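You operate a simulated robot arm through the tools that you are given. There is no shell and no other tool. Be economical: measure what you need, move in short steps, check, and stop when the job is done.

You are at the controls of a simulated robot arm. One attempt, no reset.

TASK
Open the fence gate wide and pin it open with the drop rod.
Fine: turn the latch and lift the rod first; the rod goes down into the short yellow post.

The check looks at the end state, three seconds after you hand in, the way a careful person would. Anything else that was tipped, shoved, dropped, spilled or broken makes it a failure.

THE ROBOT
A 6-joint arm with a two-finger parallel gripper on a trunk, on a base that drives. Base frame: it is fixed to the floor where the robot stands at the start and does not move with it; the origin is under the middle of the robot, x ahead of it, y to its left, z up. Readings come in m, rad, newtons and seconds.
With the tool pointing down near the work surface it reaches from about 0.34 to 0.86 m from the robot's upright axis, wherever it stands. Its first joint turns from -2.007 to 2.007 rad. Places, roughly: drop rod [0.7, 0, 0.6]; gate [0.9, 0.1, 0.8]; gate latch [0.6, 0, 1]. Payload 3.43 kg.
The TCP is the grasp point between the finger pads, 0.034 m short of the fingertips. In the tool frame z runs along the fingers and y along their closing line. The gripper opens to 0.128 m. The fingers are 0.024 m wide and 0.012 m thick; the gripper's body (0.048 by 0.13 m) begins 0.096 m behind the TCP.
Orientation is that of the tool frame in the base frame, as [roll, pitch, yaw] about the fixed x, y, z axes, in that order (R = Rz(yaw) Ry(pitch) Rx(roll)). With the fingers straight down and closing along the base's y, the tool's x points along the base's -x, its y along +y and its z along -z.

THE INTERFACE
- The arm moves only by the tool play_rows. Its argument "targets" is a list of rows, each an object (a shift or turn left out is 0, a gripper value left out holds the last) with "xyz": the shift along the tool's x, y, z in cm, a list of three; "dr": the turn, a rotation vector about the tool's x, y, z in rad, a list of three. In form: [{"xyz": [tx, ty, tz], "dr": [ax, ay, az]}, ...]. A call has 1 to 12 rows; each row is the pose to reach, as a shift and turn from the pose commanded when the call began, along the tool's axes at that moment. "claw" is the gripper command, from -1 (fully open) to 1 (shut), values between in proportion, set as the call begins (left out, the last holds). Each row takes 0.2 s and may step no farther than 0.05 m and 0.15 rad from the row before; otherwise, or with a gripper value out of range, the whole call is refused. Where a pose cannot be reached the arm comes as near as it can. A force on the tool above 90 N (or 10 N above the force at the start of the call, whichever is more), or a blocked arm, ends the call early, and 0.2 s more pass. The fingers move at their own pace (about 0.108 m/s each) and stop on an object; they squeeze with about 22 N. The grip force told is the motor's: it shows also when the fingers shut on nothing. Time passes only in rows, and 0.2 s behind the last, so rows that repeat a pose let the fingers close. It gives the time, the measured TCP pose, the force on the tool (base axes), the opening and the grip force at its end, in the units of the frame above (readings bear some noise), with the torque about the TCP (base axes, N m) and any sound that the robot's microphone picked up.
- Cameras (640 x 400 px; columns grow to the right, rows downward): "scene" is now at [0.0171, 0.1946, 1.4068]; the picture's right is [-0.02, -1.00, 0.00], its down [-0.37, 0.01, -0.93] and it looks along [0.93, -0.02, -0.37] (base axes); focal length 290 px, centre (320, 200). "wrist" rides on the gripper at [0.076, -0.011, -0.16] in the tool frame; the picture's right is [0.15, 0.99, 0.00], its down [-0.88, 0.13, -0.46] and it looks along [-0.45, 0.07, 0.89] (tool axes); focal length 234 px, centre (320, 200). There is no depth. A picture from a camera that has moved, and an enlarged one, comes with that camera's place and axes in the base frame and with its lens.
- snapshot(camera): a new picture of that camera. The clock stands still meanwhile.
- move_column(by): slides the trunk up (or, below 0, down) by that many m; the arm and the scene camera ride with it, the base frame stays. It gives what a move gives, with no picture.
- roll_base(legs): drives the robot by 1 to 6 legs, each [ahead, turn to the left] in m and rad, along the robot's own axes; the way and the turn of a leg run together, so that a leg with both is an arc; at most 1.5 m and 3.142 rad a leg. The arm and the cameras ride along, it lands a little off, and it stops where it bumps. It gives what a move gives.
- pan_tilt(pan, tilt): turns the head with the scene camera to pan (to the left, within 1.798 rad either way) and tilt (down, from -0.506 to 1.204), counted from straight ahead of the robot. It gives what a move gives.
- close_up(camera, box): a new picture of the part [left, top, right, bottom] of that camera's present view, enlarged. The clock stands still meanwhile.
- close_job(): hands the job in; it is judged then, once.

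Go step by step. Nothing tells you exact positions but the pictures and the camera data: compare them with the known pose of the tool, close in by small moves and look again before you grip or let go. The budget is 120 turns and 90 pictures, counting those below and the enlarged ones. Unless the task says otherwise, let go and move clear before handing in, and close with one line.

The tools are called after "Emit:" as a command line: name --argument value ..., lists and objects as JSON in quotes. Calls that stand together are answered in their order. play_rows: Moves the arm, as the interface text tells. Its arguments: {"type":"object","properties":{"targets":{"type":"array"},"claw":{"type":"number"}},"required":["targets"]} The other tools are called the same way: move_column (by) slides the trunk up or down; roll_base (legs) drives the base; pan_tilt (pan, tilt) turns the head that bears the scene camera; snapshot (camera) takes a picture; close_up (camera, box) takes an enlarged picture of a part of a camera's view; close_job () hands the job in.

At the start:

```text
clock: 0.0
ee_pos: [0.4393, 0.362, 1.3272]
orientation: [-3.141, -0.001, 3.14]
wrist_force: [-0.5, 0.3, 0.2]
ft_torque: [0.02, -0.01, 0.02]
width: 0.1279
grip_force: 0.0
trunk travel left (down, up): [-0.65, 0.14]
robot x, y, heading: [0.0023, -0.0, -0.002]
head pan, tilt: [-0.019, 0.375]
```

scene: 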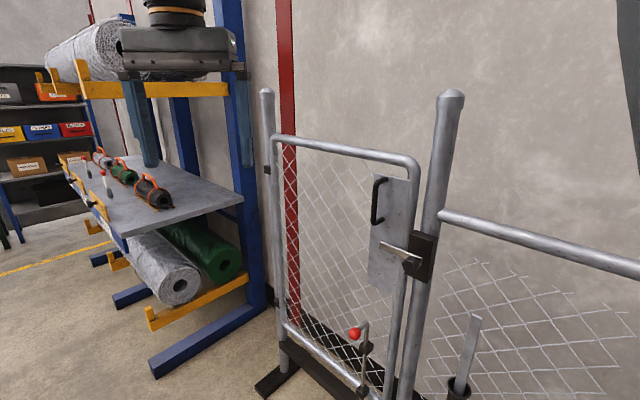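
wrist: 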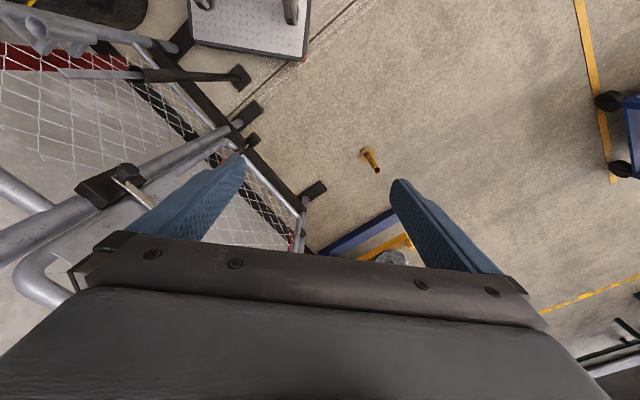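

The gate is hinged on its left post and latched at the right post. The drop rod has a red knob low on the latch side, and the yellow post stands on the floor on the near side. I'll look closer at the latch, the rod and the floor.

Emit:
close_up --camera "scene" --box '[340, 150, 480, 300]'

Emit:
pan_tilt --pan -0.2 --tilt 0.95

Emit:
snapshot --camera "scene"

```text
2.67 times, centred on (410, 225) of scene
camera zoom: at [0.0171, 0.1946, 1.4068], right [-0.02, -1.0, 0.0], down [-0.37, 0.01, -0.93], along [0.93, -0.02, -0.37], focal length 773 px, centre (80, 133)
```

zoom: 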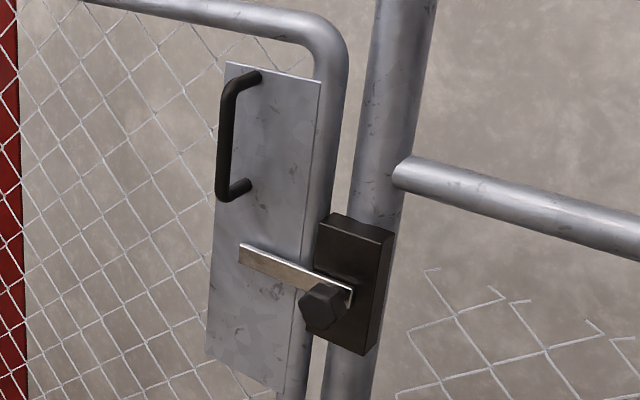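

```text
clock: 1.0
ee_pos: [0.4372, 0.363, 1.3268]
orientation: [3.141, 0.001, -3.141]
wrist_force: [-0.1, 0.7, -0.7]
ft_torque: [-0.02, 0.01, 0.01]
width: 0.1282
grip_force: 0.1
trunk travel left (down, up): [-0.65, 0.14]
robot x, y, heading: [0.0008, 0.0011, 0.004]
head pan, tilt: [-0.201, 0.949]
```

```text
86 pictures are left
camera scene: at [-0.0045, 0.1819, 1.358], right [-0.2, -0.98, 0.0], down [-0.8, 0.16, -0.58], along [0.57, -0.12, -0.81], focal length 290 px, centre (320, 200)
```

scene: 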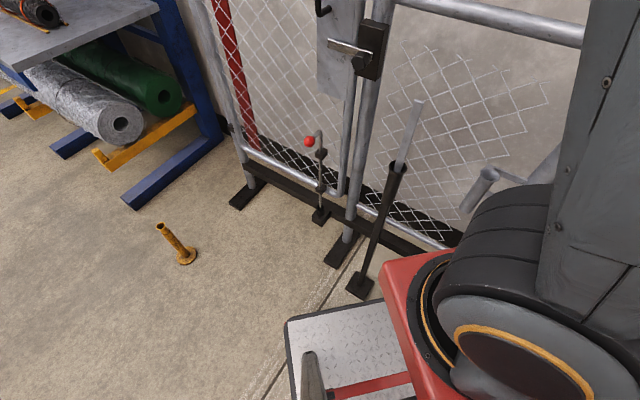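

Emit:
close_up --camera "scene" --box '[280, 120, 360, 230]'

Emit:
close_up --camera "scene" --box '[130, 200, 220, 280]'

Emit:
close_up --camera "scene" --box '[310, 0, 400, 90]'

```text
3.64 times, centred on (320, 175) of scene
camera zoom: at [-0.0045, 0.1819, 1.358], right [-0.2, -0.98, 0.0], down [-0.8, 0.16, -0.58], along [0.57, -0.12, -0.81], focal length 1054 px, centre (320, 291)
```

zoom: 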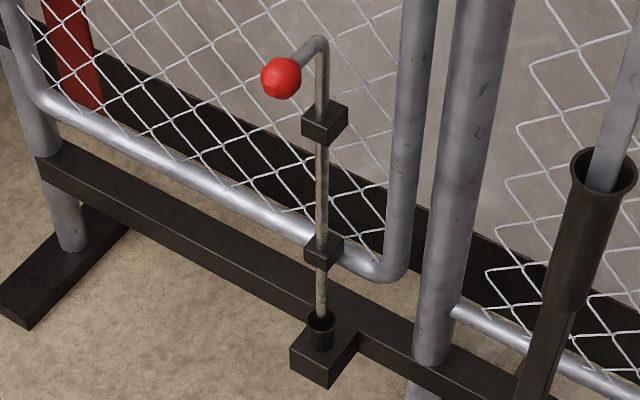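

```text
5.00 times, centred on (175, 240) of scene
camera zoom: at [-0.0045, 0.1819, 1.358], right [-0.2, -0.98, 0.0], down [-0.8, 0.16, -0.58], along [0.57, -0.12, -0.81], focal length 1449 px, centre (1045, 0)
```

zoom: 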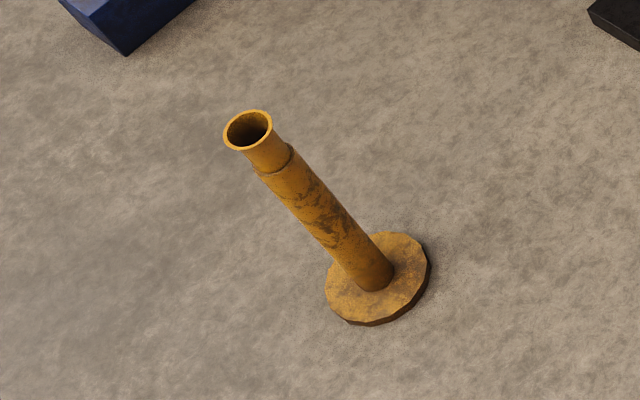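

```text
4.44 times, centred on (355, 45) of scene
camera zoom: at [-0.0045, 0.1819, 1.358], right [-0.2, -0.98, 0.0], down [-0.8, 0.16, -0.58], along [0.57, -0.12, -0.81], focal length 1288 px, centre (164, 889)
```

zoom: 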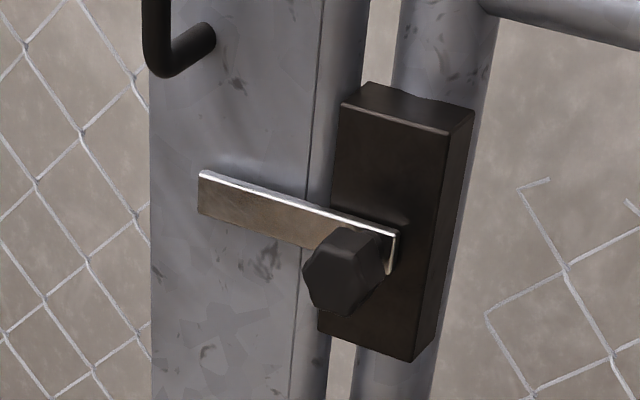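

Emit:
move_column --by -0.35

Emit:
pan_tilt --pan -0.1 --tilt 0.45

Emit:
snapshot --camera "scene"

Emit:
snapshot --camera "wrist"

```text
clock: 4.4
ee_pos: [0.4376, 0.3625, 0.9772]
orientation: [-3.141, -0.001, -3.141]
wrist_force: [0.2, -0.3, 0.2]
ft_torque: [0.01, -0.03, 0.03]
width: 0.1282
grip_force: 0.1
trunk travel left (down, up): [-0.3, 0.49]
robot x, y, heading: [-0.0018, 0.0008, 0.003]
head pan, tilt: [-0.201, 0.949]
```

```text
clock: 5.3
ee_pos: [0.4388, 0.3609, 0.9763]
orientation: [3.141, 0.001, 3.141]
wrist_force: [0.6, 0.2, 0.1]
ft_torque: [-0.01, 0.0, 0.01]
width: 0.1281
grip_force: 0.1
trunk travel left (down, up): [-0.3, 0.49]
robot x, y, heading: [-0.0006, -0.0, 0.003]
head pan, tilt: [-0.099, 0.45]
```

```text
82 pictures are left
camera scene: at [0.113, 0.1872, 1.0498], right [-0.1, -0.99, 0.0], down [-0.43, 0.04, -0.9], along [0.9, -0.09, -0.44], focal length 290 px, centre (320, 200)
```

scene: 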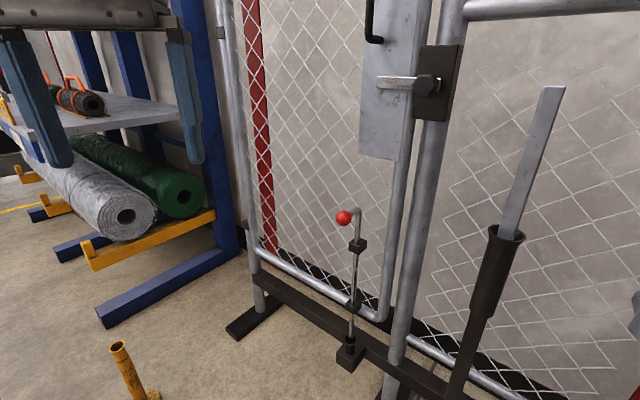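

```text
81 pictures are left
camera wrist: at [0.3619, 0.3498, 1.1368], right [-0.15, 0.99, 0.0], down [0.88, 0.13, 0.46], along [0.45, 0.07, -0.89], focal length 234 px, centre (320, 200)
```

wrist: 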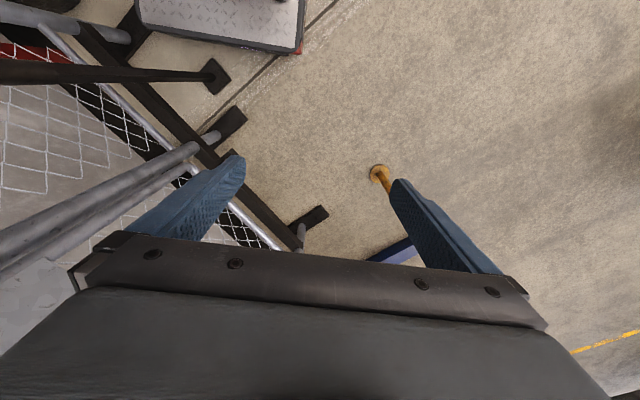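

The latch knob is at about (0.594, -0.031, 1.013), with its bar pointing left. The rod is at about (0.70, 0.04) with its knob at (0.643, 0.086, 0.75). The yellow post top is near (0.78, 0.74, 0.25). I'll bring the tool horizontal first.

Emit:
play_rows --targets '[{"xyz": [-1, 0, 0], "dr": [0, -0.143, 0]}, {"xyz": [-2, 0, 0], "dr": [0, -0.286, 0]}, {"xyz": [-3, 0, 0], "dr": [0, -0.429, 0]}, {"xyz": [-4, 0, 0], "dr": [0, -0.572, 0]}, {"xyz": [-5, 0, 0], "dr": [0, -0.715, 0]}, {"xyz": [-6, 0, 0], "dr": [0, -0.858, 0]}, {"xyz": [-7, 0, 0], "dr": [0, -1.0, 0]}, {"xyz": [-8, 0, 0], "dr": [0, -1.143, 0]}, {"xyz": [-9, 0, 0], "dr": [0, -1.286, 0]}, {"xyz": [-10, 0, 0], "dr": [0, -1.429, 0]}, {"xyz": [-10, 0, 0], "dr": [0, -1.571, 0]}]'

```text
clock: 7.7
ee_pos: [0.5383, 0.3598, 0.9771]
orientation: [0.132, 1.569, 0.136]
wrist_force: [0.0, 0.3, -0.5]
ft_torque: [0.01, 0.03, 0.02]
width: 0.1278
grip_force: 0.1
trunk travel left (down, up): [-0.3, 0.49]
robot x, y, heading: [-0.0009, 0.0017, 0.001]
head pan, tilt: [-0.099, 0.45]
```

Emit:
play_rows --targets '[{"xyz": [-0.3, -2.2, -0.6], "dr": [0.047, -0.047, 0.125]}, {"xyz": [-0.6, -4.4, -1.2], "dr": [0.094, -0.094, 0.25]}, {"xyz": [-0.9, -6.6, -1.8], "dr": [0.141, -0.141, 0.374]}, {"xyz": [-1.2, -8.8, -2.4], "dr": [0.188, -0.188, 0.499]}, {"xyz": [-1.5, -11, -3], "dr": [0.235, -0.235, 0.624]}, {"xyz": [-1.8, -13.2, -3.6], "dr": [0.283, -0.283, 0.749]}, {"xyz": [-2.1, -15.4, -4.2], "dr": [0.33, -0.33, 0.873]}, {"xyz": [-2.4, -17.6, -4.8], "dr": [0.377, -0.377, 0.998]}, {"xyz": [-2.7, -19.8, -5.4], "dr": [0.424, -0.424, 1.123]}, {"xyz": [-3, -22, -6], "dr": [0.471, -0.471, 1.248]}, {"xyz": [-3.3, -24, -6.4], "dr": [0.518, -0.518, 1.372]}, {"xyz": [-3.6, -26, -6.8], "dr": [0.565, -0.565, 1.497]}]'

Emit:
snapshot --camera "wrist"

Emit:
snapshot --camera "scene"

```text
clock: 10.3
ee_pos: [0.5191, 0.1006, 1.2421]
orientation: [1.622, 0.096, 0.861]
wrist_force: [0.0, -0.1, 0.0]
ft_torque: [0.02, -0.02, -0.04]
width: 0.128
grip_force: 0.0
out of reach, approached as far as the arm can: row 6, 7, 8, 9, 10, 11, 12
trunk travel left (down, up): [-0.3, 0.49]
robot x, y, heading: [0.0011, 0.0029, 0.002]
head pan, tilt: [-0.099, 0.45]
```

```text
80 pictures are left
camera wrist: at [0.4467, 0.2618, 1.2322], right [0.2, 0.15, 0.97], down [-0.9, -0.36, 0.24], along [0.38, -0.92, 0.06], focal length 234 px, centre (320, 200)
```

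wrist: 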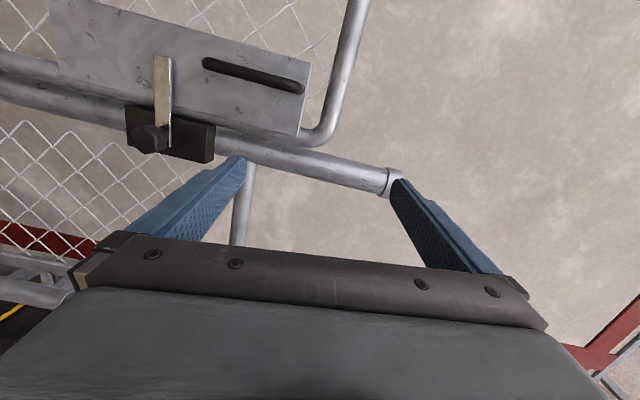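

```text
79 pictures are left
camera scene: at [0.1131, 0.1874, 1.0498], right [-0.1, -1.0, 0.0], down [-0.43, 0.04, -0.9], along [0.9, -0.09, -0.44], focal length 290 px, centre (320, 200)
```

scene: 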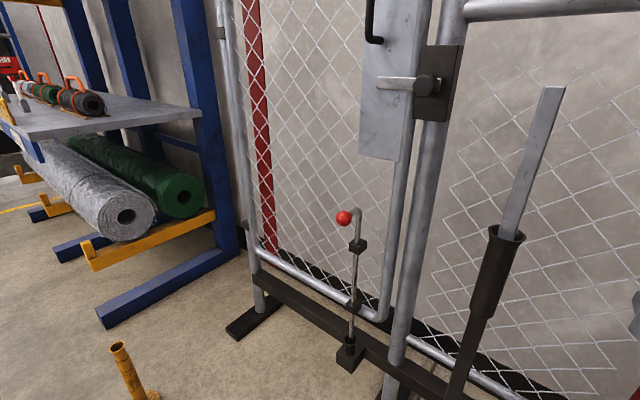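

Emit:
pan_tilt --pan 1.79 --tilt 0.6

Emit:
snapshot --camera "scene"

Emit:
pan_tilt --pan -1.79 --tilt 0.6

Emit:
snapshot --camera "scene"

```text
clock: 12.2
ee_pos: [0.5191, 0.1017, 1.2426]
orientation: [1.623, 0.098, 0.861]
wrist_force: [0.4, 0.4, -0.2]
ft_torque: [-0.02, 0.03, -0.01]
width: 0.1277
grip_force: 0.0
trunk travel left (down, up): [-0.3, 0.49]
robot x, y, heading: [-0.0004, 0.0041, -0.002]
head pan, tilt: [1.791, 0.6]
```

```text
78 pictures are left
camera scene: at [0.0024, 0.2826, 1.0363], right [0.98, 0.22, 0.0], down [0.12, -0.55, -0.83], along [-0.18, 0.81, -0.56], focal length 290 px, centre (320, 200)
```

scene: 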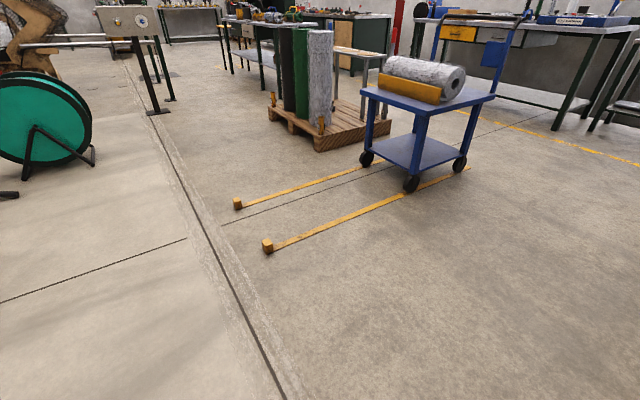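

```text
clock: 15.2
ee_pos: [0.5183, 0.0996, 1.2421]
orientation: [1.621, 0.097, 0.86]
wrist_force: [0.0, 0.9, 0.4]
ft_torque: [-0.02, 0.0, 0.03]
width: 0.128
grip_force: 0.0
trunk travel left (down, up): [-0.3, 0.49]
robot x, y, heading: [0.0005, 0.001, 0.003]
head pan, tilt: [-1.791, 0.6]
```

```text
77 pictures are left
camera scene: at [0.0024, 0.1101, 1.0363], right [-0.98, 0.22, 0.0], down [0.12, 0.55, -0.83], along [-0.18, -0.81, -0.56], focal length 290 px, centre (320, 200)
```

scene: 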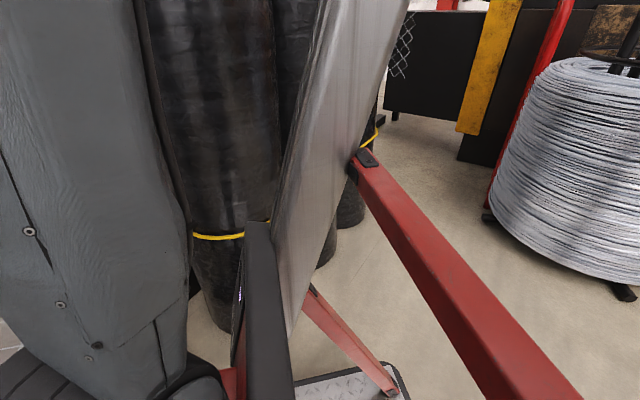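

The floor behind and left is clear, and the plate and red bars look like the robot's own base. I'll back up a little so the arm is less cramped.

Emit:
roll_base --legs '[[-0.2, 0]]'

Emit:
pan_tilt --pan -0.1 --tilt 0.4

```text
clock: 16.8
ee_pos: [0.3191, 0.1005, 1.2418]
orientation: [1.621, 0.097, 0.859]
wrist_force: [0.1, 0.2, -0.5]
ft_torque: [0.0, 0.01, -0.02]
width: 0.128
grip_force: 0.0
trunk travel left (down, up): [-0.3, 0.49]
robot x, y, heading: [-0.2012, 0.0033, -0.005]
head pan, tilt: [-1.791, 0.6]
```

```text
clock: 18.5
ee_pos: [0.3172, 0.1003, 1.2429]
orientation: [1.621, 0.095, 0.86]
wrist_force: [0.8, 0.2, -0.1]
ft_torque: [-0.02, -0.03, 0.0]
width: 0.128
grip_force: 0.1
trunk travel left (down, up): [-0.3, 0.49]
robot x, y, heading: [-0.2003, 0.0038, -0.003]
head pan, tilt: [-0.099, 0.4]
```

Emit:
play_rows --targets '[{"xyz": [1.7, -3.5, 2.6], "dr": [-0.01, 0, 0.016]}, {"xyz": [3.4, -7.0, 5.2], "dr": [-0.02, 0, 0.033]}, {"xyz": [5.1, -10.6, 7.8], "dr": [-0.03, 0, 0.05]}, {"xyz": [6.8, -14.2, 10.4], "dr": [-0.04, 0, 0.066]}, {"xyz": [8.5, -17.8, 13], "dr": [-0.05, 0, 0.083]}, {"xyz": [10.3, -21.2, 15.7], "dr": [-0.05, 0, 0.1]}]'

Emit:
snapshot --camera "wrist"

Emit:
snapshot --camera "scene"

```text
clock: 19.9
ee_pos: [0.5084, 0.0401, 1.2193]
orientation: [1.675, 0.097, 0.872]
wrist_force: [-1.2, -0.1, 1.5]
ft_torque: [0.05, 0.05, 0.07]
width: 0.1279
grip_force: 0.0
out of reach, approached as far as the arm can: row 1, 2, 3, 4, 5, 6
trunk travel left (down, up): [-0.3, 0.49]
robot x, y, heading: [-0.198, 0.001, -0.004]
head pan, tilt: [-0.099, 0.4]
```

```text
76 pictures are left
camera wrist: at [0.4336, 0.202, 1.2176], right [0.23, 0.12, 0.97], down [-0.89, -0.38, 0.26], along [0.39, -0.92, 0.02], focal length 234 px, centre (320, 200)
```

wrist: 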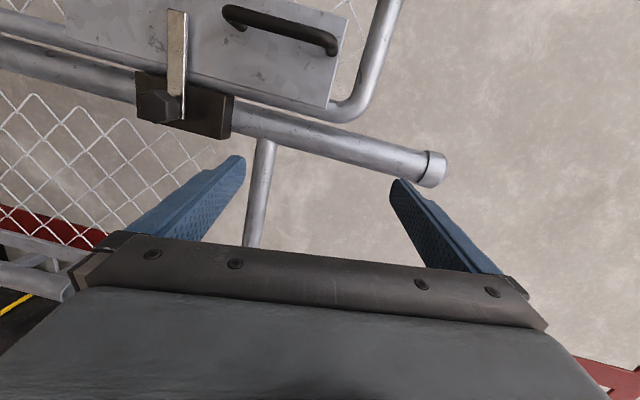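

```text
75 pictures are left
camera scene: at [-0.0861, 0.1871, 1.0545], right [-0.1, -0.99, 0.0], down [-0.39, 0.04, -0.92], along [0.92, -0.09, -0.39], focal length 290 px, centre (320, 200)
```

scene: 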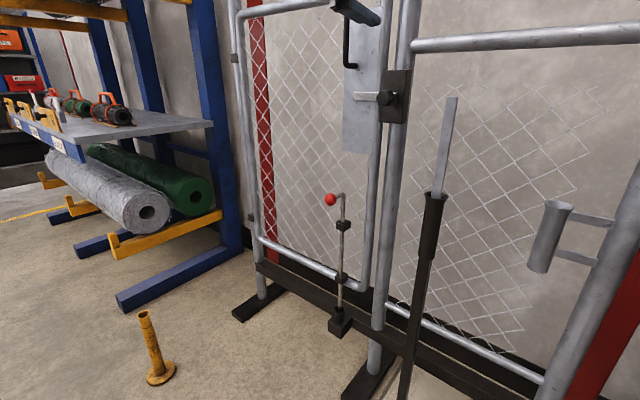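

Emit:
move_column --by -0.2

Emit:
snapshot --camera "wrist"

Emit:
snapshot --camera "scene"

```text
clock: 22.1
ee_pos: [0.5497, 0.0396, 1.0142]
orientation: [1.683, 0.103, 0.875]
wrist_force: [0.4, 0.9, 0.7]
ft_torque: [-0.03, 0.0, 0.0]
width: 0.1281
grip_force: 0.1
trunk travel left (down, up): [-0.1, 0.69]
robot x, y, heading: [-0.2007, -0.0003, 0.003]
head pan, tilt: [-0.099, 0.4]
```

```text
74 pictures are left
camera wrist: at [0.4763, 0.1997, 1.0133], right [0.24, 0.12, 0.96], down [-0.89, -0.38, 0.27], along [0.39, -0.92, 0.01], focal length 234 px, centre (320, 200)
```

wrist: 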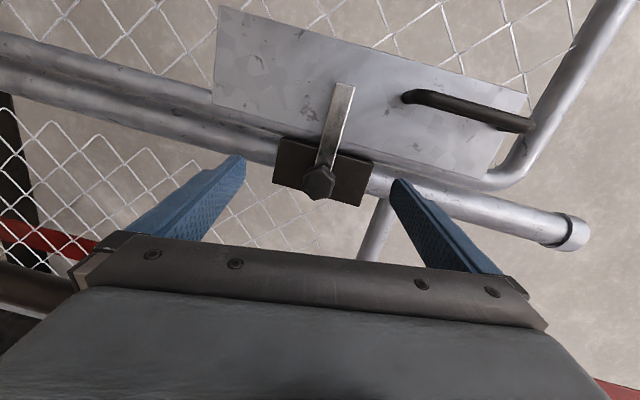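

```text
73 pictures are left
camera scene: at [-0.0301, 0.187, 0.8546], right [-0.1, -0.99, 0.0], down [-0.39, 0.04, -0.92], along [0.92, -0.09, -0.39], focal length 290 px, centre (320, 200)
```

scene: 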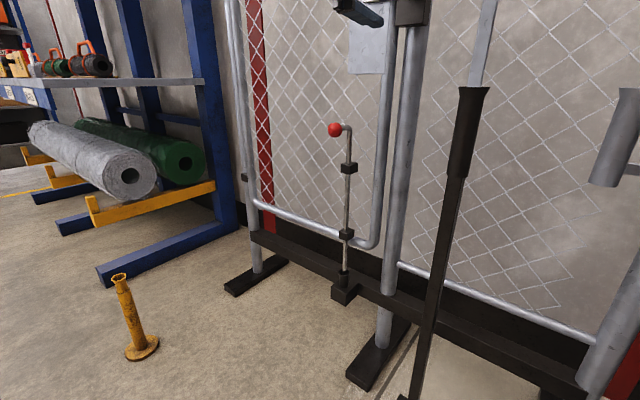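

Emit:
play_rows --targets '[{"xyz": [-1.3, 0.2, 0], "dr": [-0.05, 0, 0.06]}, {"xyz": [-2.6, 0.4, 0], "dr": [-0.11, 0, 0.12]}, {"xyz": [-2.6, 0.4, 0], "dr": [-0.11, 0, 0.12]}]'

Emit:
snapshot --camera "wrist"

```text
clock: 22.9
ee_pos: [0.5411, 0.021, 1.0641]
orientation: [1.623, 0.033, 0.871]
wrist_force: [0.5, -0.4, 0.5]
ft_torque: [-0.01, 0.0, -0.01]
width: 0.1284
grip_force: 0.1
out of reach, approached as far as the arm can: row 1, 2, 3
trunk travel left (down, up): [-0.1, 0.69]
robot x, y, heading: [-0.2022, -0.0006, -0.003]
head pan, tilt: [-0.099, 0.4]
```

```text
72 pictures are left
camera wrist: at [0.4673, 0.1829, 1.0595], right [0.15, 0.1, 0.98], down [-0.91, -0.38, 0.18], along [0.39, -0.92, 0.04], focal length 234 px, centre (320, 200)
```

wrist: 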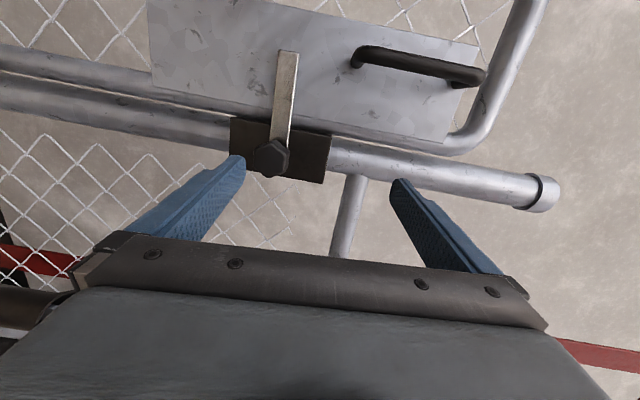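

Emit:
move_column --by -0.05

Emit:
snapshot --camera "wrist"

```text
clock: 23.8
ee_pos: [0.541, 0.0223, 1.0163]
orientation: [1.623, 0.033, 0.871]
wrist_force: [1.0, -0.6, 0.5]
ft_torque: [-0.01, 0.0, -0.01]
width: 0.1281
grip_force: 0.0
trunk travel left (down, up): [-0.05, 0.74]
robot x, y, heading: [-0.2001, -0.0002, -0.003]
head pan, tilt: [-0.099, 0.4]
```

```text
71 pictures are left
camera wrist: at [0.4671, 0.1826, 1.0106], right [0.15, 0.1, 0.98], down [-0.91, -0.38, 0.18], along [0.39, -0.92, 0.04], focal length 234 px, centre (320, 200)
```

wrist: 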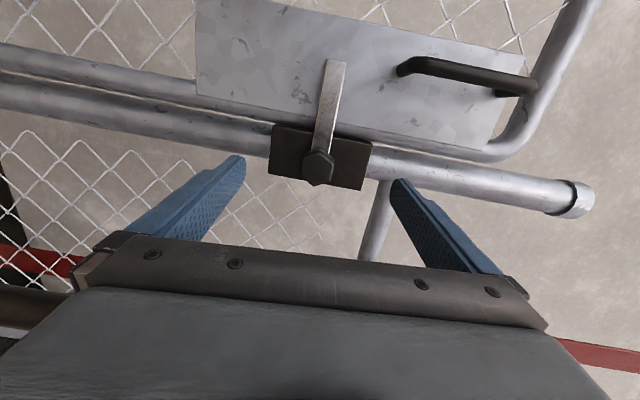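

Emit:
play_rows --targets '[{"xyz": [-0.6, -0.2, 1.5]}, {"xyz": [-0.6, -0.2, 3]}, {"xyz": [-0.6, -0.2, 4]}]'

Emit:
snapshot --camera "wrist"

```text
clock: 24.6
ee_pos: [0.569, -0.0086, 1.0132]
orientation: [1.624, 0.034, 0.872]
wrist_force: [-1.0, 0.1, -0.1]
ft_torque: [-0.01, 0.02, 0.01]
width: 0.1278
grip_force: 0.0
trunk travel left (down, up): [-0.05, 0.74]
robot x, y, heading: [-0.1997, 0.0029, -0.005]
head pan, tilt: [-0.099, 0.4]
```

```text
70 pictures are left
camera wrist: at [0.4943, 0.1524, 1.0073], right [0.15, 0.1, 0.98], down [-0.91, -0.38, 0.18], along [0.39, -0.92, 0.04], focal length 234 px, centre (320, 200)
```

wrist: 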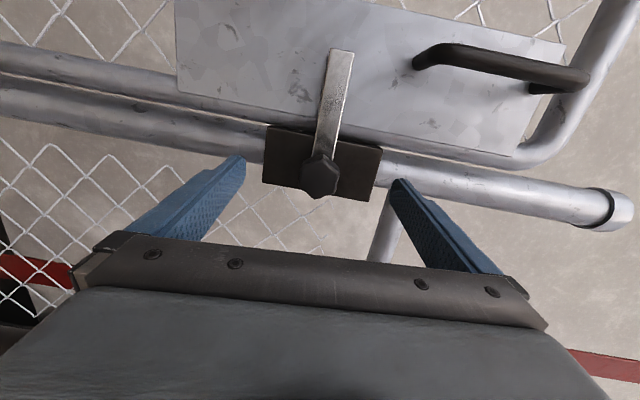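

Emit:
play_rows --targets '[{"xyz": [0, 0, 0.7]}, {"xyz": [0, 0, 1.4]}, {"xyz": [0, 0, 1.4]}]'

Emit:
play_rows --claw 1 --targets '[{"xyz": [0, 0, 0]}, {"xyz": [0, 0, 0]}, {"xyz": [0, 0, 0]}, {"xyz": [0, 0, 0]}]'

Emit:
snapshot --camera "wrist"

```text
clock: 25.4
ee_pos: [0.579, -0.0172, 1.0124]
orientation: [1.624, 0.033, 0.872]
wrist_force: [0.1, 0.2, 0.3]
ft_torque: [-0.03, -0.02, 0.01]
width: 0.1281
grip_force: 0.0
trunk travel left (down, up): [-0.05, 0.74]
robot x, y, heading: [-0.2005, 0.0017, -0.001]
head pan, tilt: [-0.099, 0.4]
```

```text
clock: 26.4
ee_pos: [0.578, -0.0181, 1.0113]
orientation: [1.622, 0.033, 0.871]
wrist_force: [-1.5, -0.8, -2.5]
ft_torque: [-0.38, -0.35, 0.01]
width: 0.0355
grip_force: 44.5
trunk travel left (down, up): [-0.05, 0.74]
robot x, y, heading: [-0.1985, 0.0014, -0.004]
head pan, tilt: [-0.099, 0.4]
```

```text
69 pictures are left
camera wrist: at [0.5045, 0.1429, 1.0062], right [0.15, 0.1, 0.98], down [-0.91, -0.38, 0.18], along [0.39, -0.92, 0.04], focal length 234 px, centre (320, 200)
```

wrist: 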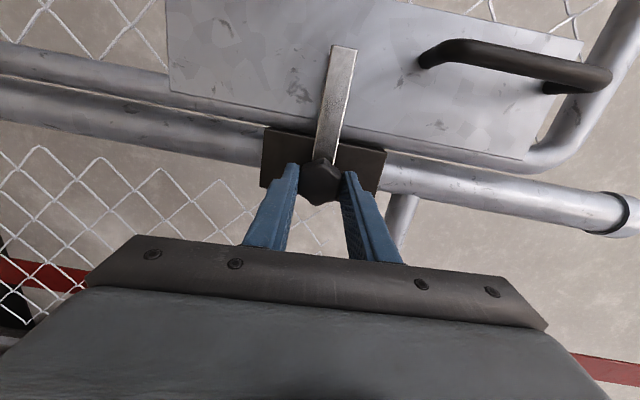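

Emit:
play_rows --targets '[{"dr": [0, 0, -0.13]}, {"dr": [0, 0, -0.26]}, {"dr": [0, 0, -0.39]}, {"dr": [0, 0, -0.52]}]'

Emit:
snapshot --camera "wrist"

```text
clock: 27.4
ee_pos: [0.579, -0.0157, 1.0108]
orientation: [1.634, 0.552, 0.903]
wrist_force: [-2.8, 2.9, -7.5]
ft_torque: [0.88, -0.4, 0.06]
width: 0.0353
grip_force: 44.3
trunk travel left (down, up): [-0.05, 0.74]
robot x, y, heading: [-0.2002, -0.0009, -0.001]
head pan, tilt: [-0.099, 0.4]
```

```text
68 pictures are left
camera wrist: at [0.4925, 0.1316, 0.97], right [0.45, 0.47, 0.76], down [-0.76, -0.25, 0.6], along [0.47, -0.85, 0.25], focal length 234 px, centre (320, 200)
```

wrist: 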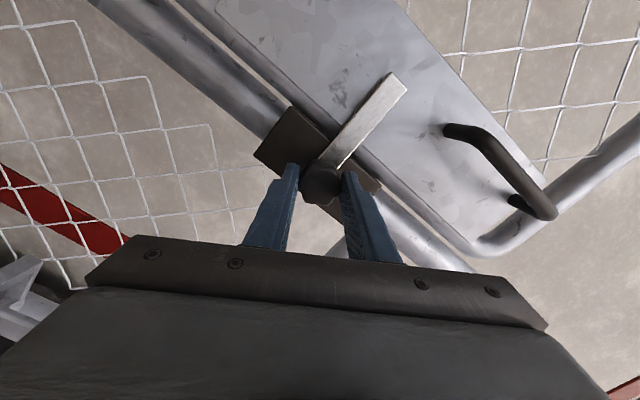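

The bar did not turn downward; the knob slipped in the fingers. I'll rotate back and try the other way.

Emit:
play_rows --targets '[{"dr": [0, 0, 0.13]}, {"dr": [0, 0, 0.26]}, {"dr": [0, 0, 0.39]}, {"dr": [0, 0, 0.52]}, {"dr": [0, 0, 0.65]}, {"dr": [0, 0, 0.78]}, {"dr": [0, 0, 0.91]}]'

Emit:
snapshot --camera "wrist"

```text
clock: 28.6
ee_pos: [0.5835, -0.0149, 1.0127]
orientation: [1.665, -0.024, 0.868]
wrist_force: [10.3, 1.1, -9.2]
ft_torque: [-0.59, -0.62, -0.22]
width: 0.0361
grip_force: 45.1
out of reach, approached as far as the arm can: row 5
trunk travel left (down, up): [-0.05, 0.74]
robot x, y, heading: [-0.2004, 0.0024, -0.0]
head pan, tilt: [-0.099, 0.4]
stopped in row 5: the force on the tool passed its limit at 114 N (the readings are from after the stop); the commanded pose is now the measured one
```

```text
67 pictures are left
camera wrist: at [0.51, 0.1448, 1.0181], right [0.15, 0.03, 0.99], down [-0.91, -0.39, 0.15], along [0.39, -0.92, -0.03], focal length 234 px, centre (320, 200)
```

wrist: 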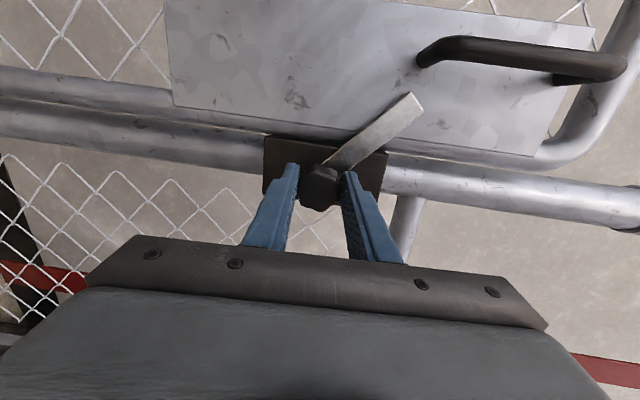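

The bar turns upward and is now about 40° up, where the wrist hit its limit. I'll open, back off, roll the wrist back 120° and grip the hex again.

Emit:
play_rows --claw -0.2 --targets '[{"xyz": [0, 0, 0]}, {"xyz": [0, 0, 0]}, {"xyz": [0, 0, -2]}, {"xyz": [0, 0, -4]}, {"xyz": [0, 0, -4], "dr": [0, 0, -0.14]}, {"xyz": [0, 0, -4], "dr": [0, 0, -0.28]}, {"xyz": [0, 0, -4], "dr": [0, 0, -0.42]}, {"xyz": [0, 0, -4], "dr": [0, 0, -0.56]}, {"xyz": [0, 0, -4], "dr": [0, 0, -0.7]}, {"xyz": [0, 0, -4], "dr": [0, 0, -0.84]}, {"xyz": [0, 0, -4], "dr": [0, 0, -0.98]}]'

Emit:
play_rows --targets '[{"dr": [0, 0, -0.14]}, {"dr": [0, 0, -0.28]}, {"dr": [0, 0, -0.42]}, {"dr": [0, 0, -0.56]}, {"dr": [0, 0, -0.7]}, {"dr": [0, 0, -0.84]}, {"dr": [0, 0, -0.98]}, {"dr": [0, 0, -1.11]}]'

Emit:
snapshot --camera "wrist"

```text
clock: 31.0
ee_pos: [0.5511, 0.0089, 1.0181]
orientation: [1.728, 0.949, 0.997]
wrist_force: [-0.3, 1.0, 0.0]
ft_torque: [-0.01, 0.02, -0.01]
width: 0.0767
grip_force: 0.0
trunk travel left (down, up): [-0.05, 0.74]
robot x, y, heading: [-0.2006, 0.0018, -0.0]
head pan, tilt: [-0.099, 0.4]
```

```text
clock: 32.8
ee_pos: [0.5513, 0.0093, 1.0187]
orientation: [-1.761, 1.07, -2.44]
wrist_force: [0.4, 0.2, -0.4]
ft_torque: [-0.01, 0.02, 0.01]
width: 0.0765
grip_force: 0.1
trunk travel left (down, up): [-0.05, 0.74]
robot x, y, heading: [-0.1984, 0.0006, -0.003]
head pan, tilt: [-0.099, 0.4]
```

```text
66 pictures are left
camera wrist: at [0.3961, 0.0798, 0.9718], right [0.48, 0.65, -0.59], down [0.05, 0.66, 0.75], along [0.88, -0.39, 0.28], focal length 234 px, centre (320, 200)
```

wrist: 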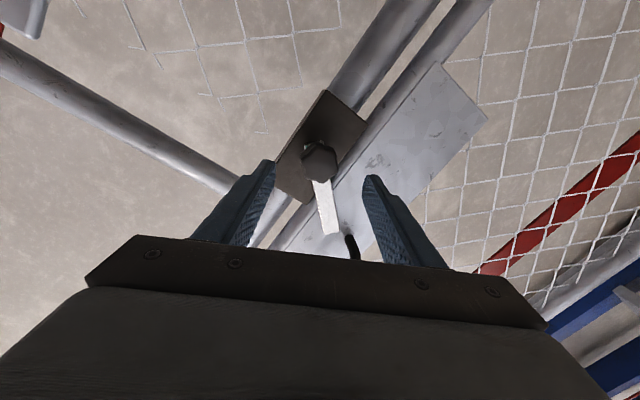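

Emit:
play_rows --targets '[{"xyz": [0.4, -0.2, 1.5]}, {"xyz": [0.4, -0.2, 3]}, {"xyz": [0.4, -0.2, 3.7]}, {"xyz": [0.4, -0.2, 3.7]}]'

Emit:
play_rows --claw 1 --targets '[{"xyz": [0, 0, 0]}, {"xyz": [0, 0, 0]}, {"xyz": [0, 0, 0]}]'

Emit:
snapshot --camera "wrist"

```text
clock: 33.8
ee_pos: [0.5749, -0.0175, 1.0128]
orientation: [-1.763, 1.073, -2.44]
wrist_force: [-0.1, 0.1, -0.6]
ft_torque: [0.01, 0.0, -0.01]
width: 0.0769
grip_force: 0.0
trunk travel left (down, up): [-0.05, 0.74]
robot x, y, heading: [-0.1979, -0.0022, 0.001]
head pan, tilt: [-0.099, 0.4]
```

```text
clock: 34.6
ee_pos: [0.5768, -0.0174, 1.0137]
orientation: [-1.762, 1.073, -2.439]
wrist_force: [5.3, 2.9, -1.1]
ft_torque: [-0.27, -0.22, -0.39]
width: 0.0363
grip_force: 44.4
trunk travel left (down, up): [-0.05, 0.74]
robot x, y, heading: [-0.201, -0.0026, -0.002]
head pan, tilt: [-0.099, 0.4]
```

```text
65 pictures are left
camera wrist: at [0.4216, 0.0538, 0.9656], right [0.48, 0.65, -0.59], down [0.04, 0.66, 0.75], along [0.88, -0.39, 0.28], focal length 234 px, centre (320, 200)
```

wrist: 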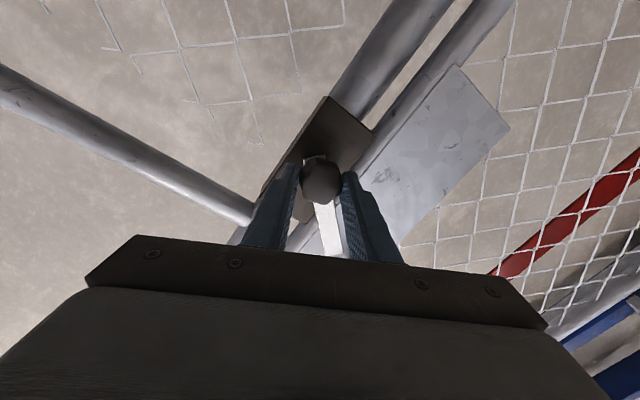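

Gripped again. I'll turn on, raising the bar past vertical.

Emit:
play_rows --targets '[{"dr": [0, 0, 0.13]}, {"dr": [0, 0, 0.26]}, {"dr": [0, 0, 0.39]}, {"dr": [0, 0, 0.52]}, {"dr": [0, 0, 0.65]}, {"dr": [0, 0, 0.78]}, {"dr": [0, 0, 0.9]}, {"dr": [0, 0, 1.0]}]'

Emit:
snapshot --camera "wrist"

```text
clock: 36.4
ee_pos: [0.5787, -0.0182, 1.0117]
orientation: [1.757, 1.055, 1.032]
wrist_force: [2.2, 8.3, 0.0]
ft_torque: [-0.74, 0.54, 0.35]
width: 0.0354
grip_force: 44.6
trunk travel left (down, up): [-0.05, 0.74]
robot x, y, heading: [-0.2017, 0.0016, -0.002]
head pan, tilt: [-0.099, 0.4]
```

```text
64 pictures are left
camera wrist: at [0.4683, 0.1101, 0.9549], right [0.63, 0.69, 0.35], down [-0.49, 0.0, 0.87], along [0.6, -0.72, 0.34], focal length 234 px, centre (320, 200)
```

wrist: 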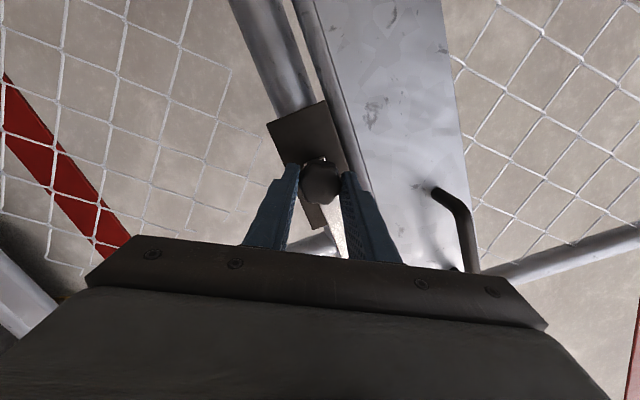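

Emit:
play_rows --claw -0.3 --targets '[{"xyz": [0, 0, 0]}, {"xyz": [0, 0, 0]}, {"xyz": [0, 0, -2]}, {"xyz": [0, 0, -5]}, {"xyz": [0, 0, -9]}, {"xyz": [0, 0, -13]}]'

Emit:
pan_tilt --pan -0.2 --tilt 0.1

Emit:
snapshot --camera "scene"

Emit:
snapshot --camera "wrist"

```text
clock: 37.8
ee_pos: [0.4796, 0.0669, 1.0229]
orientation: [1.755, 1.053, 1.03]
wrist_force: [0.9, 0.3, 0.4]
ft_torque: [0.0, 0.0, -0.01]
width: 0.0832
grip_force: 0.1
trunk travel left (down, up): [-0.05, 0.74]
robot x, y, heading: [-0.1981, 0.0024, -0.002]
head pan, tilt: [-0.099, 0.4]
```

```text
clock: 38.6
ee_pos: [0.4789, 0.0672, 1.0232]
orientation: [1.756, 1.054, 1.03]
wrist_force: [-0.2, -0.6, 0.3]
ft_torque: [0.03, 0.0, 0.01]
width: 0.083
grip_force: 0.0
trunk travel left (down, up): [-0.05, 0.74]
robot x, y, heading: [-0.1994, -0.0031, 0.005]
head pan, tilt: [-0.201, 0.099]
```

```text
63 pictures are left
camera scene: at [-0.019, 0.1782, 0.8324], right [-0.2, -0.98, 0.0], down [-0.1, 0.02, -0.99], along [0.97, -0.2, -0.1], focal length 290 px, centre (320, 200)
```

scene: 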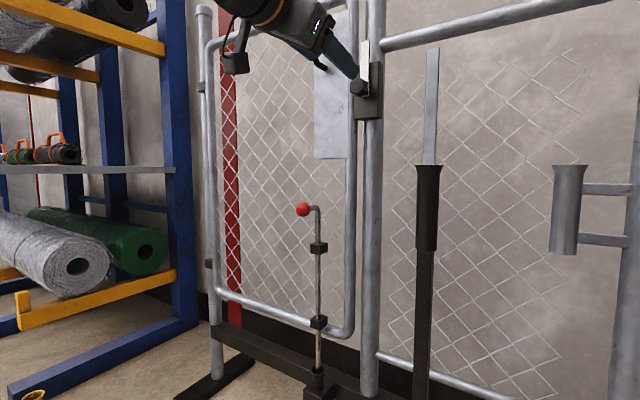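

```text
62 pictures are left
camera wrist: at [0.3701, 0.1941, 0.9657], right [0.63, 0.69, 0.35], down [-0.49, 0.0, 0.87], along [0.6, -0.72, 0.34], focal length 234 px, centre (320, 200)
```

wrist: 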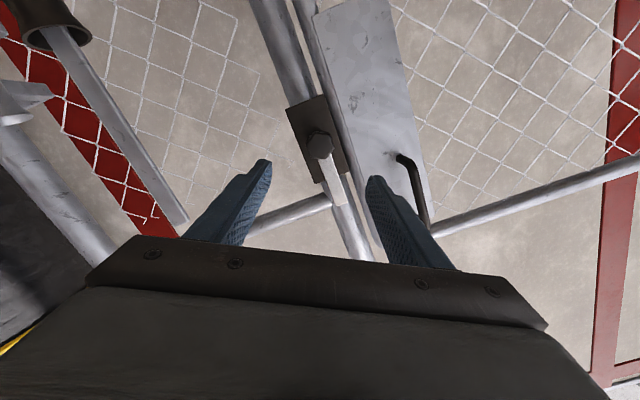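

The latch bar is vertical, so the gate is free. Next I'll bring the tool, tilted 45° down, in front of the red knob at about (0.643, 0.086, 0.745).

Emit:
play_rows --targets '[{"xyz": [2.8, 0.2, 0.6], "dr": [0.025, 0.084, -0.06]}, {"xyz": [5.6, 0.4, 1.1], "dr": [0.049, 0.168, -0.12]}, {"xyz": [8.4, 0.6, 1.7], "dr": [0.074, 0.253, -0.18]}, {"xyz": [11.2, 0.7, 2.3], "dr": [0.098, 0.337, -0.24]}, {"xyz": [14, 0.9, 2.9], "dr": [0.123, 0.421, -0.299]}, {"xyz": [16.8, 1.1, 3.4], "dr": [0.148, 0.505, -0.359]}, {"xyz": [19.6, 1.2, 4], "dr": [0.172, 0.59, -0.419]}, {"xyz": [22.5, 1.4, 4.5], "dr": [0.197, 0.674, -0.479]}]'

Emit:
snapshot --camera "wrist"

Emit:
snapshot --camera "scene"

```text
clock: 40.4
ee_pos: [0.5792, 0.1415, 0.8305]
orientation: [-3.141, 0.784, 2.419]
wrist_force: [0.5, -0.5, 0.3]
ft_torque: [0.0, -0.01, 0.01]
width: 0.0831
grip_force: 0.1
trunk travel left (down, up): [-0.05, 0.74]
robot x, y, heading: [-0.2038, 0.0009, -0.001]
head pan, tilt: [-0.201, 0.099]
```

```text
61 pictures are left
camera wrist: at [0.4463, 0.242, 0.8897], right [0.58, 0.81, -0.1], down [0.31, -0.1, 0.94], along [0.75, -0.58, -0.31], focal length 234 px, centre (320, 200)
```

wrist: 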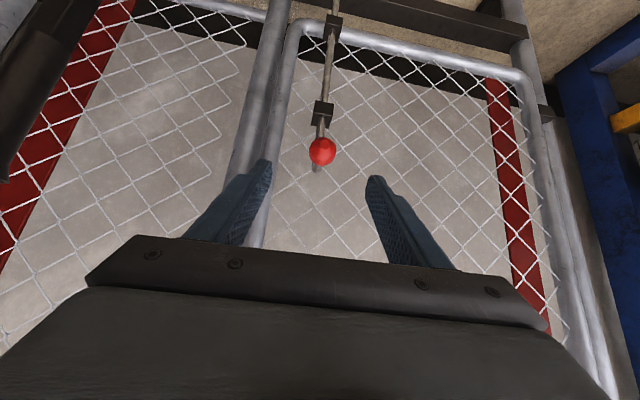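

```text
60 pictures are left
camera scene: at [-0.0191, 0.1781, 0.8325], right [-0.2, -0.98, 0.0], down [-0.1, 0.02, -1.0], along [0.97, -0.2, -0.1], focal length 290 px, centre (320, 200)
```

scene: 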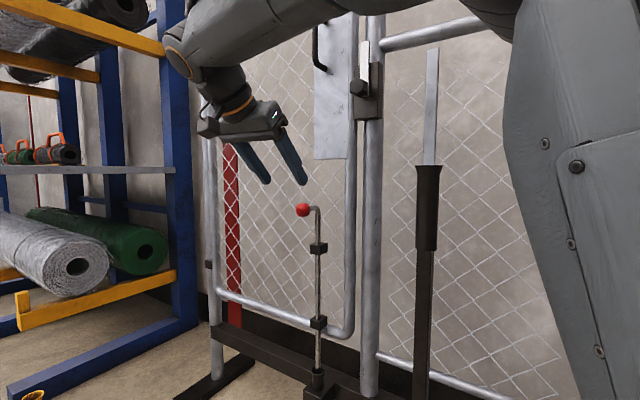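

Emit:
play_rows --targets '[{"xyz": [0, 0, 4]}, {"xyz": [0, 0, 8]}, {"xyz": [0, 0, 11.5]}, {"xyz": [0, 0, 11.8]}]'

Emit:
snapshot --camera "wrist"

Emit:
close_up --camera "scene" --box '[220, 120, 400, 270]'

```text
clock: 41.4
ee_pos: [0.6405, 0.0849, 0.7471]
orientation: [-3.141, 0.786, 2.417]
wrist_force: [0.4, 0.5, 0.5]
ft_torque: [-0.01, 0.02, 0.02]
width: 0.0833
grip_force: 0.0
trunk travel left (down, up): [-0.05, 0.74]
robot x, y, heading: [-0.2031, -0.0044, 0.005]
head pan, tilt: [-0.201, 0.099]
```

```text
59 pictures are left
camera wrist: at [0.5085, 0.187, 0.8056], right [0.58, 0.81, -0.1], down [0.31, -0.1, 0.94], along [0.75, -0.58, -0.31], focal length 234 px, centre (320, 200)
```

wrist: 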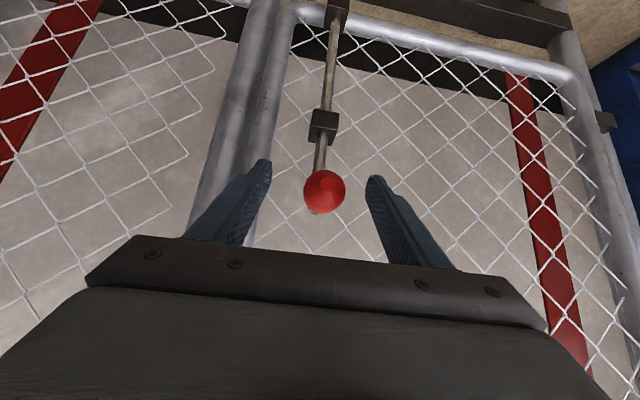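

```text
2.67 times, centred on (310, 195) of scene
camera zoom: at [-0.019, 0.1782, 0.8325], right [-0.2, -0.98, 0.0], down [-0.1, 0.02, -0.99], along [0.97, -0.2, -0.1], focal length 773 px, centre (347, 213)
```

zoom: 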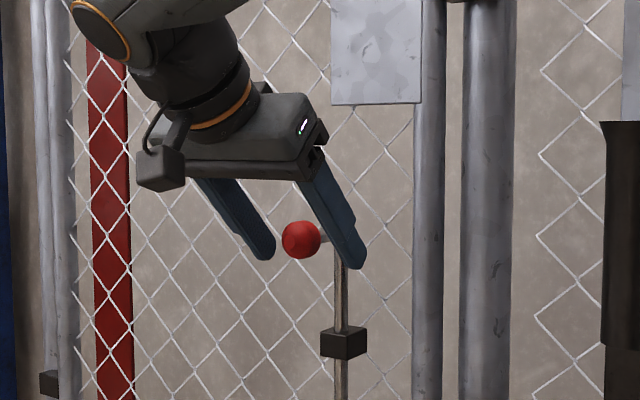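

Emit:
play_rows --claw 1 --targets '[{"xyz": [0, 0, 0.4]}, {"xyz": [0, 0, 0.4]}, {"xyz": [0, 0, 0.4]}, {"xyz": [0, 0, 0.4]}]'

Emit:
play_rows --targets '[{"xyz": [-1, 0, -1]}, {"xyz": [-2, 0, -2]}]'

Emit:
snapshot --camera "scene"

```text
clock: 42.4
ee_pos: [0.6438, 0.0859, 0.744]
orientation: [3.136, 0.787, 2.418]
wrist_force: [31.1, 33.6, 8.4]
ft_torque: [0.02, -0.01, 0.56]
width: 0.0332
grip_force: 45.1
trunk travel left (down, up): [-0.05, 0.74]
robot x, y, heading: [-0.1946, 0.0012, 0.004]
head pan, tilt: [-0.201, 0.099]
```

```text
clock: 43.0
ee_pos: [0.6451, 0.0855, 0.7722]
orientation: [3.139, 0.786, 2.42]
wrist_force: [32.9, 32.2, -5.2]
ft_torque: [0.69, 0.35, 0.67]
width: 0.0335
grip_force: 44.8
trunk travel left (down, up): [-0.05, 0.74]
robot x, y, heading: [-0.2007, 0.0056, 0.005]
head pan, tilt: [-0.201, 0.099]
```

```text
57 pictures are left
camera scene: at [-0.0184, 0.1795, 0.832], right [-0.2, -0.98, 0.0], down [-0.1, 0.02, -0.99], along [0.98, -0.2, -0.1], focal length 290 px, centre (320, 200)
```

scene: 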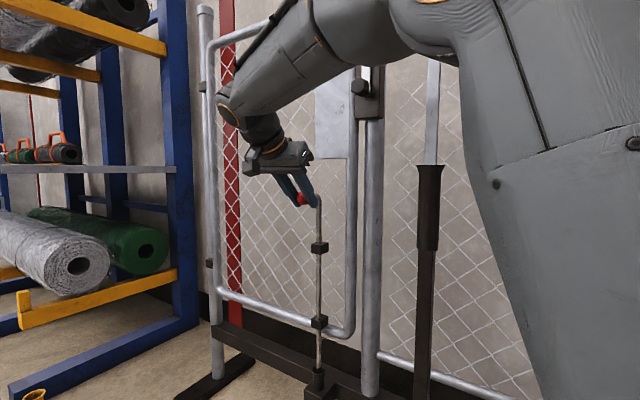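

Emit:
play_rows --targets '[{"xyz": [-0.7, 0.3, -0.7]}, {"xyz": [-1.8, 0.3, -1.8]}, {"xyz": [-3, 0.3, -3]}, {"xyz": [-4.2, 0.3, -4.2]}, {"xyz": [-5.3, 0.3, -5.3]}]'

Emit:
snapshot --camera "scene"

```text
clock: 44.2
ee_pos: [0.6452, 0.0862, 0.8455]
orientation: [-3.137, 0.781, 2.422]
wrist_force: [13.9, 9.2, -38.9]
ft_torque: [0.49, 0.09, 0.27]
width: 0.0336
grip_force: 44.9
trunk travel left (down, up): [-0.05, 0.74]
robot x, y, heading: [-0.2012, 0.0017, 0.002]
head pan, tilt: [-0.201, 0.099]
```

```text
56 pictures are left
camera scene: at [-0.0172, 0.1786, 0.8318], right [-0.2, -0.98, 0.0], down [-0.1, 0.02, -0.99], along [0.97, -0.2, -0.1], focal length 290 px, centre (320, 200)
```

scene: 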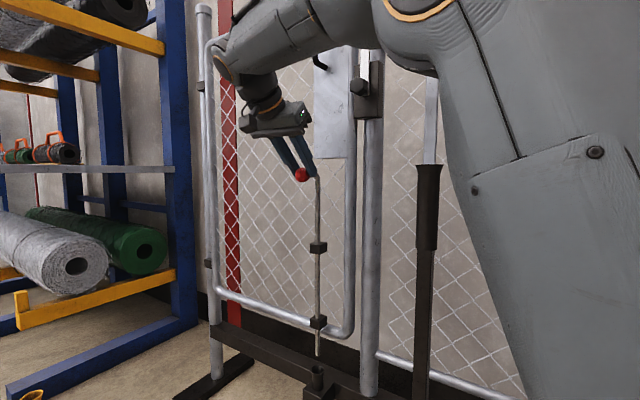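

The rod is lifted clear of its socket, near its top stop. Holding it up, I'll pull the gate open through the first 10°.

Emit:
play_rows --targets '[{"xyz": [0.3, 0, 0.3]}, {"xyz": [1.9, 0.71, -1.33], "dr": [0.031, 0, 0.031]}, {"xyz": [3.5, 1.57, -2.96], "dr": [0.062, 0, 0.062]}, {"xyz": [5.1, 2.53, -4.54], "dr": [0.093, 0, 0.093]}, {"xyz": [6.65, 3.58, -6.09], "dr": [0.123, 0, 0.123]}]'

Emit:
snapshot --camera "scene"

```text
clock: 45.4
ee_pos: [0.5991, 0.1736, 0.8462]
orientation: [-3.14, 0.786, 2.244]
wrist_force: [9.3, 4.1, -5.7]
ft_torque: [0.22, -0.03, 0.47]
width: 0.0329
grip_force: 45.2
trunk travel left (down, up): [-0.05, 0.74]
robot x, y, heading: [-0.2008, 0.0032, -0.001]
head pan, tilt: [-0.201, 0.099]
```

```text
55 pictures are left
camera scene: at [-0.0187, 0.1787, 0.8324], right [-0.2, -0.98, 0.0], down [-0.1, 0.02, -0.99], along [0.97, -0.2, -0.1], focal length 290 px, centre (320, 200)
```

scene: 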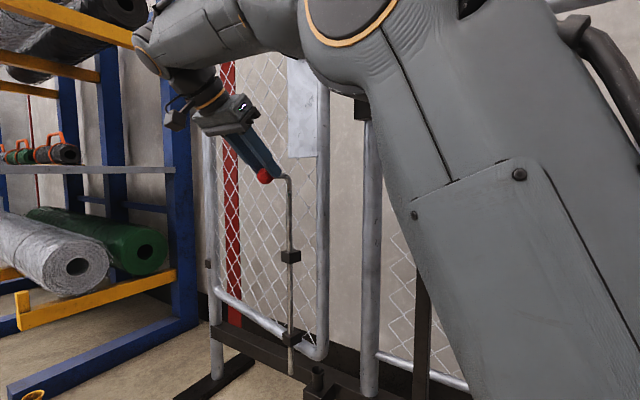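

Emit:
play_rows --targets '[{"xyz": [2.61, 1.26, -2.61], "dr": [0.049, 0, 0.049]}, {"xyz": [5.16, 2.77, -5.16], "dr": [0.099, 0, 0.099]}, {"xyz": [7.62, 4.53, -7.62], "dr": [0.148, 0, 0.148]}, {"xyz": [10.0, 6.53, -10.0], "dr": [0.197, 0, 0.197]}, {"xyz": [12.26, 8.76, -12.26], "dr": [0.247, 0, 0.247]}, {"xyz": [14.42, 11.2, -14.42], "dr": [0.296, 0, 0.296]}]'

Emit:
pan_tilt --pan 0.2 --tilt 0.3

Emit:
snapshot --camera "scene"

```text
clock: 46.4
ee_pos: [0.5674, 0.3019, 0.824]
orientation: [3.109, 0.79, 1.961]
wrist_force: [30.4, 5.5, -1.3]
ft_torque: [0.15, -0.83, 0.69]
width: 0.0333
grip_force: 45.3
out of reach, approached as far as the arm can: row 4, 5
trunk travel left (down, up): [-0.05, 0.74]
robot x, y, heading: [-0.2026, -0.0011, -0.005]
head pan, tilt: [-0.201, 0.099]
stopped in row 5: the force on the tool passed its limit at 96 N (the readings are from after the stop); the commanded pose is now the measured one
```

```text
clock: 47.3
ee_pos: [0.567, 0.3037, 0.8239]
orientation: [3.109, 0.789, 1.962]
wrist_force: [50.6, 5.2, 0.8]
ft_torque: [-0.52, -1.58, 0.05]
width: 0.0334
grip_force: 45.1
trunk travel left (down, up): [-0.05, 0.74]
robot x, y, heading: [-0.2016, 0.0018, -0.002]
head pan, tilt: [0.201, 0.3]
```

```text
54 pictures are left
camera scene: at [-0.0151, 0.2153, 0.8134], right [0.2, -0.98, 0.0], down [-0.29, -0.06, -0.95], along [0.94, 0.19, -0.3], focal length 290 px, centre (320, 200)
```

scene: 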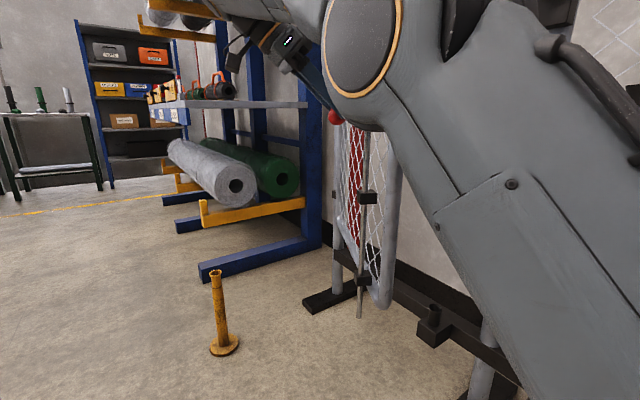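

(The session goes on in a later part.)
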